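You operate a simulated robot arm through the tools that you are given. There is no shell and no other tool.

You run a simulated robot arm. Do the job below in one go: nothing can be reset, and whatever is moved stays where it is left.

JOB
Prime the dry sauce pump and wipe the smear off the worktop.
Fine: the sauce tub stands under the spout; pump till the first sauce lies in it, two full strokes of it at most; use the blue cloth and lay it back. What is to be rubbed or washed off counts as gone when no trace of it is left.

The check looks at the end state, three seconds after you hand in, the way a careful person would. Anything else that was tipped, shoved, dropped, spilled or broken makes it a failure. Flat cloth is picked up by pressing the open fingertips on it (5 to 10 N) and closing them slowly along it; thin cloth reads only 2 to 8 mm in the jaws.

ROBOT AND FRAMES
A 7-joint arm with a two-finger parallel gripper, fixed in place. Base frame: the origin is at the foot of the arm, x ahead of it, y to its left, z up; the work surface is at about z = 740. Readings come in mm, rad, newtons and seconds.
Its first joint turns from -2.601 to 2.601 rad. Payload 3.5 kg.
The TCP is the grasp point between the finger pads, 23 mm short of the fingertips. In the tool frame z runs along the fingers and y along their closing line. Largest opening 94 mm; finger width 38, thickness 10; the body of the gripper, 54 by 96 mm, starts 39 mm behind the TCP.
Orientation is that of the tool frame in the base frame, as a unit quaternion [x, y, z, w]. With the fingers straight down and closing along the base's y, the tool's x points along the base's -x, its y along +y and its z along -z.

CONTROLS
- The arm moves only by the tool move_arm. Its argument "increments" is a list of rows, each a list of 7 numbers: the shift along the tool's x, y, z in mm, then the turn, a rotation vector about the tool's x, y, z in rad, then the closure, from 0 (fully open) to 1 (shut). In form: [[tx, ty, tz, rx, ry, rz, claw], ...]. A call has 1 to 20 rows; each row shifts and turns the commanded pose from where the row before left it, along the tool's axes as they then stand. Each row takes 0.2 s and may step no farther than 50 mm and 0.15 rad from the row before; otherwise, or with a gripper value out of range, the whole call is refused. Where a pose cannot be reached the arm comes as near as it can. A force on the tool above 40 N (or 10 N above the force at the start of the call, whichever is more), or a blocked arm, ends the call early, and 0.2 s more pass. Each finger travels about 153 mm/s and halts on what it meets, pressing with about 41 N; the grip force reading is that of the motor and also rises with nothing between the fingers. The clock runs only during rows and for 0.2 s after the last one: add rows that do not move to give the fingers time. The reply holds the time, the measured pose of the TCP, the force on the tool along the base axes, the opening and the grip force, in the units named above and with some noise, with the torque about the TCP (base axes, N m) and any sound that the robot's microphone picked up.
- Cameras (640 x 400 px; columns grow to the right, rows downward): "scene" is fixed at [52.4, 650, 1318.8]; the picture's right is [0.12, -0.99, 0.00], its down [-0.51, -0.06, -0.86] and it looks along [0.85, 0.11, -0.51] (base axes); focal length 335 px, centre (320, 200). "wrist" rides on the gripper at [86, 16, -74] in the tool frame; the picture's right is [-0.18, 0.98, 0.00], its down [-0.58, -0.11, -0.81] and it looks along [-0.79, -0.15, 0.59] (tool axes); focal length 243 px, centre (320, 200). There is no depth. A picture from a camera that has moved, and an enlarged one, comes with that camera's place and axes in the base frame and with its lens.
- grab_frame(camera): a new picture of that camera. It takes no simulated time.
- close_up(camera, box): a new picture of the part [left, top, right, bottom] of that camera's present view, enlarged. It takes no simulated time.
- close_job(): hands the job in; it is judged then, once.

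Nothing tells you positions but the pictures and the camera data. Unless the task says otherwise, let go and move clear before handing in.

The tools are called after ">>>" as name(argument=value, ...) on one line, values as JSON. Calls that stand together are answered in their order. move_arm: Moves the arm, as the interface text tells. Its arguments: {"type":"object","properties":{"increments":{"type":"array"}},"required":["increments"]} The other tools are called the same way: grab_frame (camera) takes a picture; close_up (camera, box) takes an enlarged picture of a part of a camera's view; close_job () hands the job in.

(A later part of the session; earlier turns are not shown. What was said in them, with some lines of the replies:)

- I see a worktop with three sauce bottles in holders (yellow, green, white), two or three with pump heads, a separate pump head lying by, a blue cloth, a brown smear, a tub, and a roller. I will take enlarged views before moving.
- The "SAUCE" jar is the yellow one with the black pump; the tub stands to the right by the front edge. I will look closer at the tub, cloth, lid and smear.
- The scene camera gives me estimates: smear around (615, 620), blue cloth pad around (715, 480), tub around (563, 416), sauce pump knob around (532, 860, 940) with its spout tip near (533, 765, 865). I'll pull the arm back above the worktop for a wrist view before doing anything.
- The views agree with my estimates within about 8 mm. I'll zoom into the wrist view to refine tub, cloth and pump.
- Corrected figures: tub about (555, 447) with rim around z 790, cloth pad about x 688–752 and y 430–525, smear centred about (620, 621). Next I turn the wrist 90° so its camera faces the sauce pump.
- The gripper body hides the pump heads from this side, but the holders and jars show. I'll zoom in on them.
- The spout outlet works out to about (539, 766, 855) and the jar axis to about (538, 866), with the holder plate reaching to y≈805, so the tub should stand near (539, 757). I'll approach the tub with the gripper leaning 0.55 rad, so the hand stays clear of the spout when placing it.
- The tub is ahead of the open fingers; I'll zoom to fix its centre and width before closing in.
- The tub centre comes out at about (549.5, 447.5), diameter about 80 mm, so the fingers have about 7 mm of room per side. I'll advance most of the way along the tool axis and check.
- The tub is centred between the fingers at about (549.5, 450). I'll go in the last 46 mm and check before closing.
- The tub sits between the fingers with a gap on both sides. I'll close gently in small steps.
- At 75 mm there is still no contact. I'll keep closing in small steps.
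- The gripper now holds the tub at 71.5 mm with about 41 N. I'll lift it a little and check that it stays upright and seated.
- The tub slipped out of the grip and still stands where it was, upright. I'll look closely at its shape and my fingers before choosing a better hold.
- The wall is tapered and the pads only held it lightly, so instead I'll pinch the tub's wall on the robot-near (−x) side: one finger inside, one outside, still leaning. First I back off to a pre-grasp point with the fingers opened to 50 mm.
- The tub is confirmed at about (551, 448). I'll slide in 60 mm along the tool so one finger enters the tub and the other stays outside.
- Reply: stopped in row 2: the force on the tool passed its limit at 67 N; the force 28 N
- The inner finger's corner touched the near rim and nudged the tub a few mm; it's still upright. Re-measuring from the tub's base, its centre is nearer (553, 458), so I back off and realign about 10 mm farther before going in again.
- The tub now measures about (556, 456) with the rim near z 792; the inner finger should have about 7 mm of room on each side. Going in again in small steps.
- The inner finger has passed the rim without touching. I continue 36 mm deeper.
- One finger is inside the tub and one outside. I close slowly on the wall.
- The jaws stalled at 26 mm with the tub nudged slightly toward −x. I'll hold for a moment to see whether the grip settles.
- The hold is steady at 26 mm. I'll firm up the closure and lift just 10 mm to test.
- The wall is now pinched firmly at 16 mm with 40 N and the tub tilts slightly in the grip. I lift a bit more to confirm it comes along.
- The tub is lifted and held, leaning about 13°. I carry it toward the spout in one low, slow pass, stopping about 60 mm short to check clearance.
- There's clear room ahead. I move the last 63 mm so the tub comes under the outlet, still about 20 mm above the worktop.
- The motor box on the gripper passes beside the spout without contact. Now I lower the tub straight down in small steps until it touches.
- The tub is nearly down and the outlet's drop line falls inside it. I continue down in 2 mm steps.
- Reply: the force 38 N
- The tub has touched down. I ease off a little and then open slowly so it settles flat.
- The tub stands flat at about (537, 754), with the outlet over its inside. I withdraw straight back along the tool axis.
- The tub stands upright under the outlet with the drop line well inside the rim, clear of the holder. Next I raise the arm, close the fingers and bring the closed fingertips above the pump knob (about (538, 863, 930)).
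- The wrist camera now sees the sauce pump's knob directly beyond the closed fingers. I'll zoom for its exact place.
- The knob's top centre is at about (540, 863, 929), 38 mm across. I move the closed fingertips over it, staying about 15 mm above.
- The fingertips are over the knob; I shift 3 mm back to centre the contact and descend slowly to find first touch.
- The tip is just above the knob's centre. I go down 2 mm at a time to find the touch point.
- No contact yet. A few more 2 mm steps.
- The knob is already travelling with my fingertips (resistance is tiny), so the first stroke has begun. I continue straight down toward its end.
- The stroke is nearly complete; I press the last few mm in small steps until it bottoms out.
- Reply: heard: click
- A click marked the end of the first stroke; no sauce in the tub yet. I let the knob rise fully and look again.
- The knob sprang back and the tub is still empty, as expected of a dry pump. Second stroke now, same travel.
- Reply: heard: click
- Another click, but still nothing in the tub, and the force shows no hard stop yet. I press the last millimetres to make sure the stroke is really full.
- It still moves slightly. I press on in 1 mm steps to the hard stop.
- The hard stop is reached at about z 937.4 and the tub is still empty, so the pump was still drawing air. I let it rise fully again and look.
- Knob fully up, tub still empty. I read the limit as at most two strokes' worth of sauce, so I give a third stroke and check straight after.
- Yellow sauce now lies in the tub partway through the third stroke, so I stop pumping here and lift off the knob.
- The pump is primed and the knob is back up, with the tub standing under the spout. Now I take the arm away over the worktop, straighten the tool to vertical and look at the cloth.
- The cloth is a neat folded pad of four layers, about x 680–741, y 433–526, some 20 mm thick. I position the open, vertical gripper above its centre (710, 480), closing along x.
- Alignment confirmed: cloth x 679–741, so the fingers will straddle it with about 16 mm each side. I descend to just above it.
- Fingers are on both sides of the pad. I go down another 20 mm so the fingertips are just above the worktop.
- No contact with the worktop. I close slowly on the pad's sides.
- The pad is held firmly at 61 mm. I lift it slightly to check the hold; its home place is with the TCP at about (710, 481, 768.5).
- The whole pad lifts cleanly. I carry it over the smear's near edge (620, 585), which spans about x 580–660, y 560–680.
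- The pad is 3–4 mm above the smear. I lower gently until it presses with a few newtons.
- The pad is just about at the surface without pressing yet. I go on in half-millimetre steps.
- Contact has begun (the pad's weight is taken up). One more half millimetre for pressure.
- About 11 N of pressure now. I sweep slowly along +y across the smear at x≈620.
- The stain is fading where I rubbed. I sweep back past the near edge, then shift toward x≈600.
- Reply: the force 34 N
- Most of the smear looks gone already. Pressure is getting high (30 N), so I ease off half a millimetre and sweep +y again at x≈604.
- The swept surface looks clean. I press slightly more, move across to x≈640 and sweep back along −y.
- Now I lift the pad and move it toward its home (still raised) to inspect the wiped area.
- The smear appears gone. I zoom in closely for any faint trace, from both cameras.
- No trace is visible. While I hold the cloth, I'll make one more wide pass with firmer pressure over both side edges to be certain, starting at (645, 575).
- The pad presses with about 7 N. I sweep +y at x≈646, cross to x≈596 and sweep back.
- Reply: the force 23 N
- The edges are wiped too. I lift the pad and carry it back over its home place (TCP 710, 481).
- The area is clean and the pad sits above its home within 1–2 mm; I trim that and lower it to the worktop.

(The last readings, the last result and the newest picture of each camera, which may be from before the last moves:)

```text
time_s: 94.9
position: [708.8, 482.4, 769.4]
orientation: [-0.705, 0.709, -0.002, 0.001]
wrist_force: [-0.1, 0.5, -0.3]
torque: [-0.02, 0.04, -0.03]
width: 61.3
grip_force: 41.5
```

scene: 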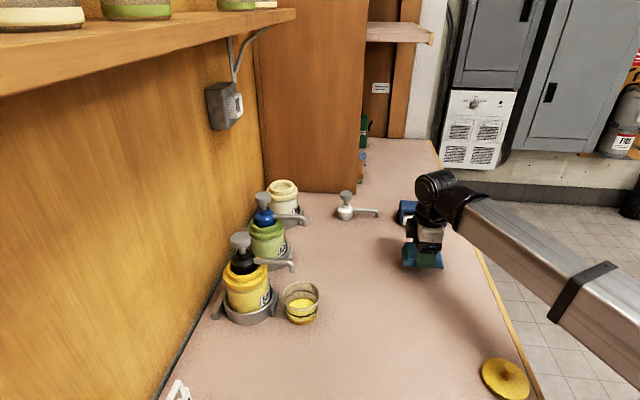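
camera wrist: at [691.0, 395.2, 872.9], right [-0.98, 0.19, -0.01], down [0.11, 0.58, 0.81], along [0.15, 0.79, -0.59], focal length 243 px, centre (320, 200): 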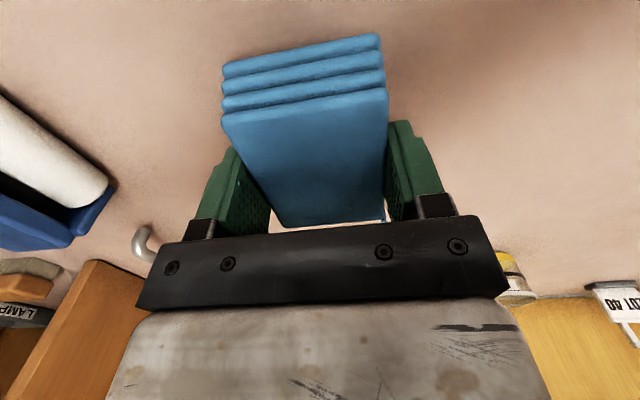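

>>> move_arm(increments=[[0, 0, 0.6, 0, 0, 0, 0.5], [0, 0, 0.6, 0, 0, 0, 0.5], [0, 0, 0, 0, 0, 0, 0.5]])

>>> close_up(camera="scene", box=[380, 235, 460, 295])

```text
time_s: 95.7
position: [709.5, 481.5, 767.5]
orientation: [-0.706, 0.708, -0.002, 0.002]
wrist_force: [0.0, -0.6, -0.7]
torque: [0.03, -0.02, -0.02]
width: 60.9
grip_force: 40.9
```

```text
6.67 times, centred on (420, 265) of scene
camera zoom: at [52.4, 650.0, 1318.8], right [0.12, -0.99, 0.0], down [-0.51, -0.06, -0.86], along [0.85, 0.11, -0.51], focal length 2231 px, centre (-347, -233)
```

zoom: 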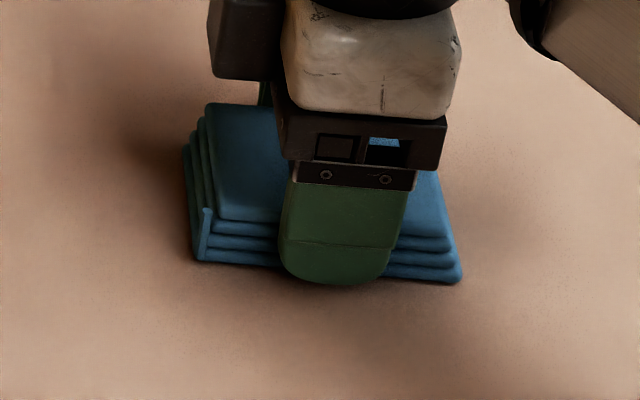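

The pad lines up with its original place in the picture. I lower the last fraction until it touches.

>>> move_arm(increments=[[0, 0, 0.5, 0, 0, 0, 0.5], [0, 0, 0.4, 0, 0, 0, 0.5], [0, 0, 0, 0, 0, 0, 0.5]])

```text
time_s: 96.5
position: [709.0, 480.4, 767.4]
orientation: [-0.706, 0.708, -0.002, 0.002]
wrist_force: [0.2, 2.3, 7.8]
torque: [-0.01, 0.25, -0.07]
width: 61.1
grip_force: 41.4
```

It touches with about 8 N. I open the fingers slowly and then rise straight up.

>>> move_arm(increments=[[0, 0, -0.3, 0, 0, 0, 0.36], [0, 0, 0, 0, 0, 0, 0.34], [0, 0, 0, 0, 0, 0, 0.31], [0, 0, 0, 0, 0, 0, 0.28], [0, 0, 0, 0, 0, 0, 0.2], [0, 0, 0, 0, 0, 0, 0.1], [0, 0, 0, 0, 0, 0, 0], [0, 0, 0, 0, 0, 0, 0], [0, 0, -10, 0, 0, 0, 0], [0, 0, -20, 0, 0, 0, 0], [0, 0, -30, 0, 0, 0, 0], [0, 0, -40, 0, 0, 0, 0], [0, 0, -40, 0, 0, 0, 0], [0, 0, -40, 0, 0, 0, 0], [0, 0, 0, 0, 0, 0, 0]])

>>> grab_frame(camera="scene")

>>> close_up(camera="scene", box=[380, 235, 460, 295])

```text
time_s: 99.7
position: [709.9, 481.5, 947.4]
orientation: [-0.706, 0.708, -0.001, 0.002]
wrist_force: [0.8, 0.9, 0.5]
torque: [0.0, -0.04, -0.01]
width: 94.0
grip_force: 0.0
```

```text
taken
```

scene: 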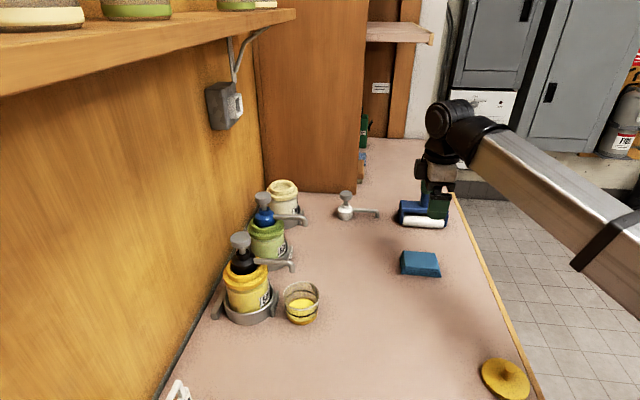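

```text
6.67 times, centred on (420, 265) of scene
camera zoom: at [52.4, 650.0, 1318.8], right [0.12, -0.99, 0.0], down [-0.51, -0.06, -0.86], along [0.85, 0.11, -0.51], focal length 2231 px, centre (-347, -233)
```

zoom: 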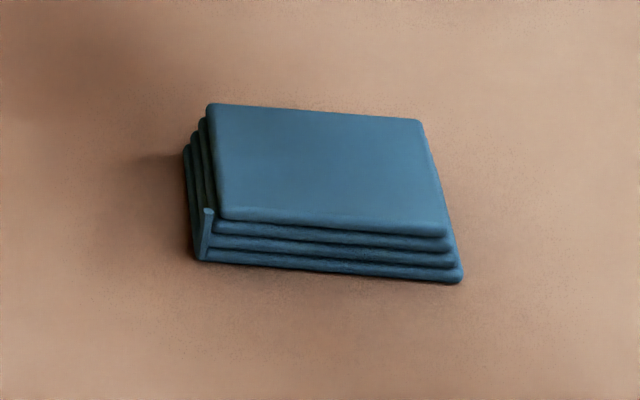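

The cloth lies exactly where it was. I move clear and take a last look at the wiped area with the wrist camera.

>>> move_arm(increments=[[30, 20, -10, 0, 0, 0, 0], [30, 20, -10, 0, 0, 0, 0], [30, 20, -10, 0, 0, 0, 0], [20, 10, -10, 0, 0, 0, 0], [0, 0, 0, 0, 0, 0, 0]])

>>> grab_frame(camera="wrist")

>>> close_up(camera="scene", box=[325, 265, 405, 315])

>>> close_up(camera="scene", box=[210, 220, 350, 335])

```text
time_s: 100.9
position: [637.0, 371.1, 985.0]
orientation: [-0.707, 0.707, -0.002, 0.002]
wrist_force: [0.0, 0.6, 0.6]
torque: [0.02, 0.02, 0.04]
width: 94.1
grip_force: 0.1
```

```text
taken
camera wrist: at [619.1, 283.9, 1061.2], right [-0.98, 0.19, -0.01], down [0.11, 0.58, 0.81], along [0.15, 0.79, -0.59], focal length 243 px, centre (320, 200)
```

wrist: 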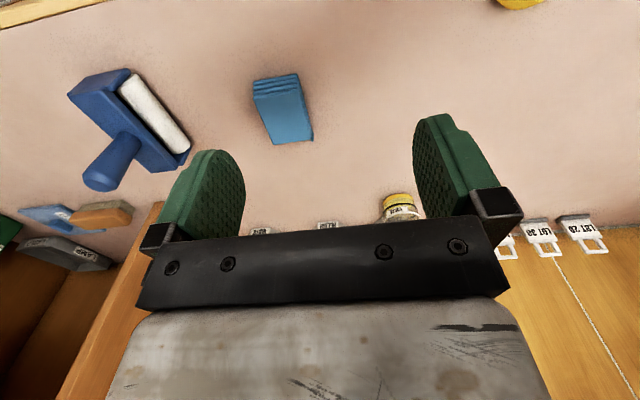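

```text
8.00 times, centred on (365, 290) of scene
camera zoom: at [52.4, 650.0, 1318.8], right [0.12, -0.99, 0.0], down [-0.51, -0.06, -0.86], along [0.85, 0.11, -0.51], focal length 2678 px, centre (-40, -520)
```

zoom: 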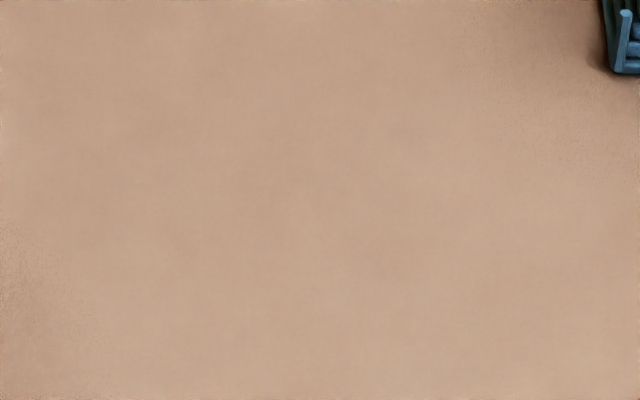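

```text
3.48 times, centred on (280, 278) of scene
camera zoom: at [52.4, 650.0, 1318.8], right [0.12, -0.99, 0.0], down [-0.51, -0.06, -0.86], along [0.85, 0.11, -0.51], focal length 1164 px, centre (459, -70)
```

zoom: 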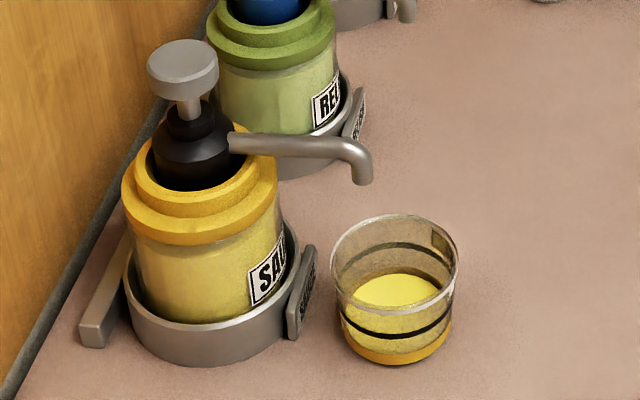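

The sauce tub stands upright under the sauce spout with sauce in it. The smear is gone with no trace in either camera, the folded blue cloth is back in its place, and the other things look undisturbed. The gripper is open and clear, so I hand the job in.

>>> close_job()

```text
The job is handed in.
```

The sauce pump is primed, the smear is wiped off, and I've handed the job in. No result has come back yet.

- **Pump:** Two full strokes brought only air. Sauce first came partway through a third stroke, and I stopped there. I took "two full strokes of it at most" to mean the amount of sauce, so less than one stroke of sauce is in the tub. If the limit meant strokes of the pump, I went over it.
- **Tub:** It stands upright under the spout, about 12 to 17 mm off-centre, and the sauce landed inside it. My first grip on it slipped without moving it, and a later one nudged it a few millimetres before I had a firm hold. It never tipped.
- **Smear:** I rubbed it off with the blue cloth and saw no trace in the close-up pictures.
- **Cloth:** It's back in its original place, still folded.

Nothing else looked moved or spilled, and the arm is clear with the gripper open.
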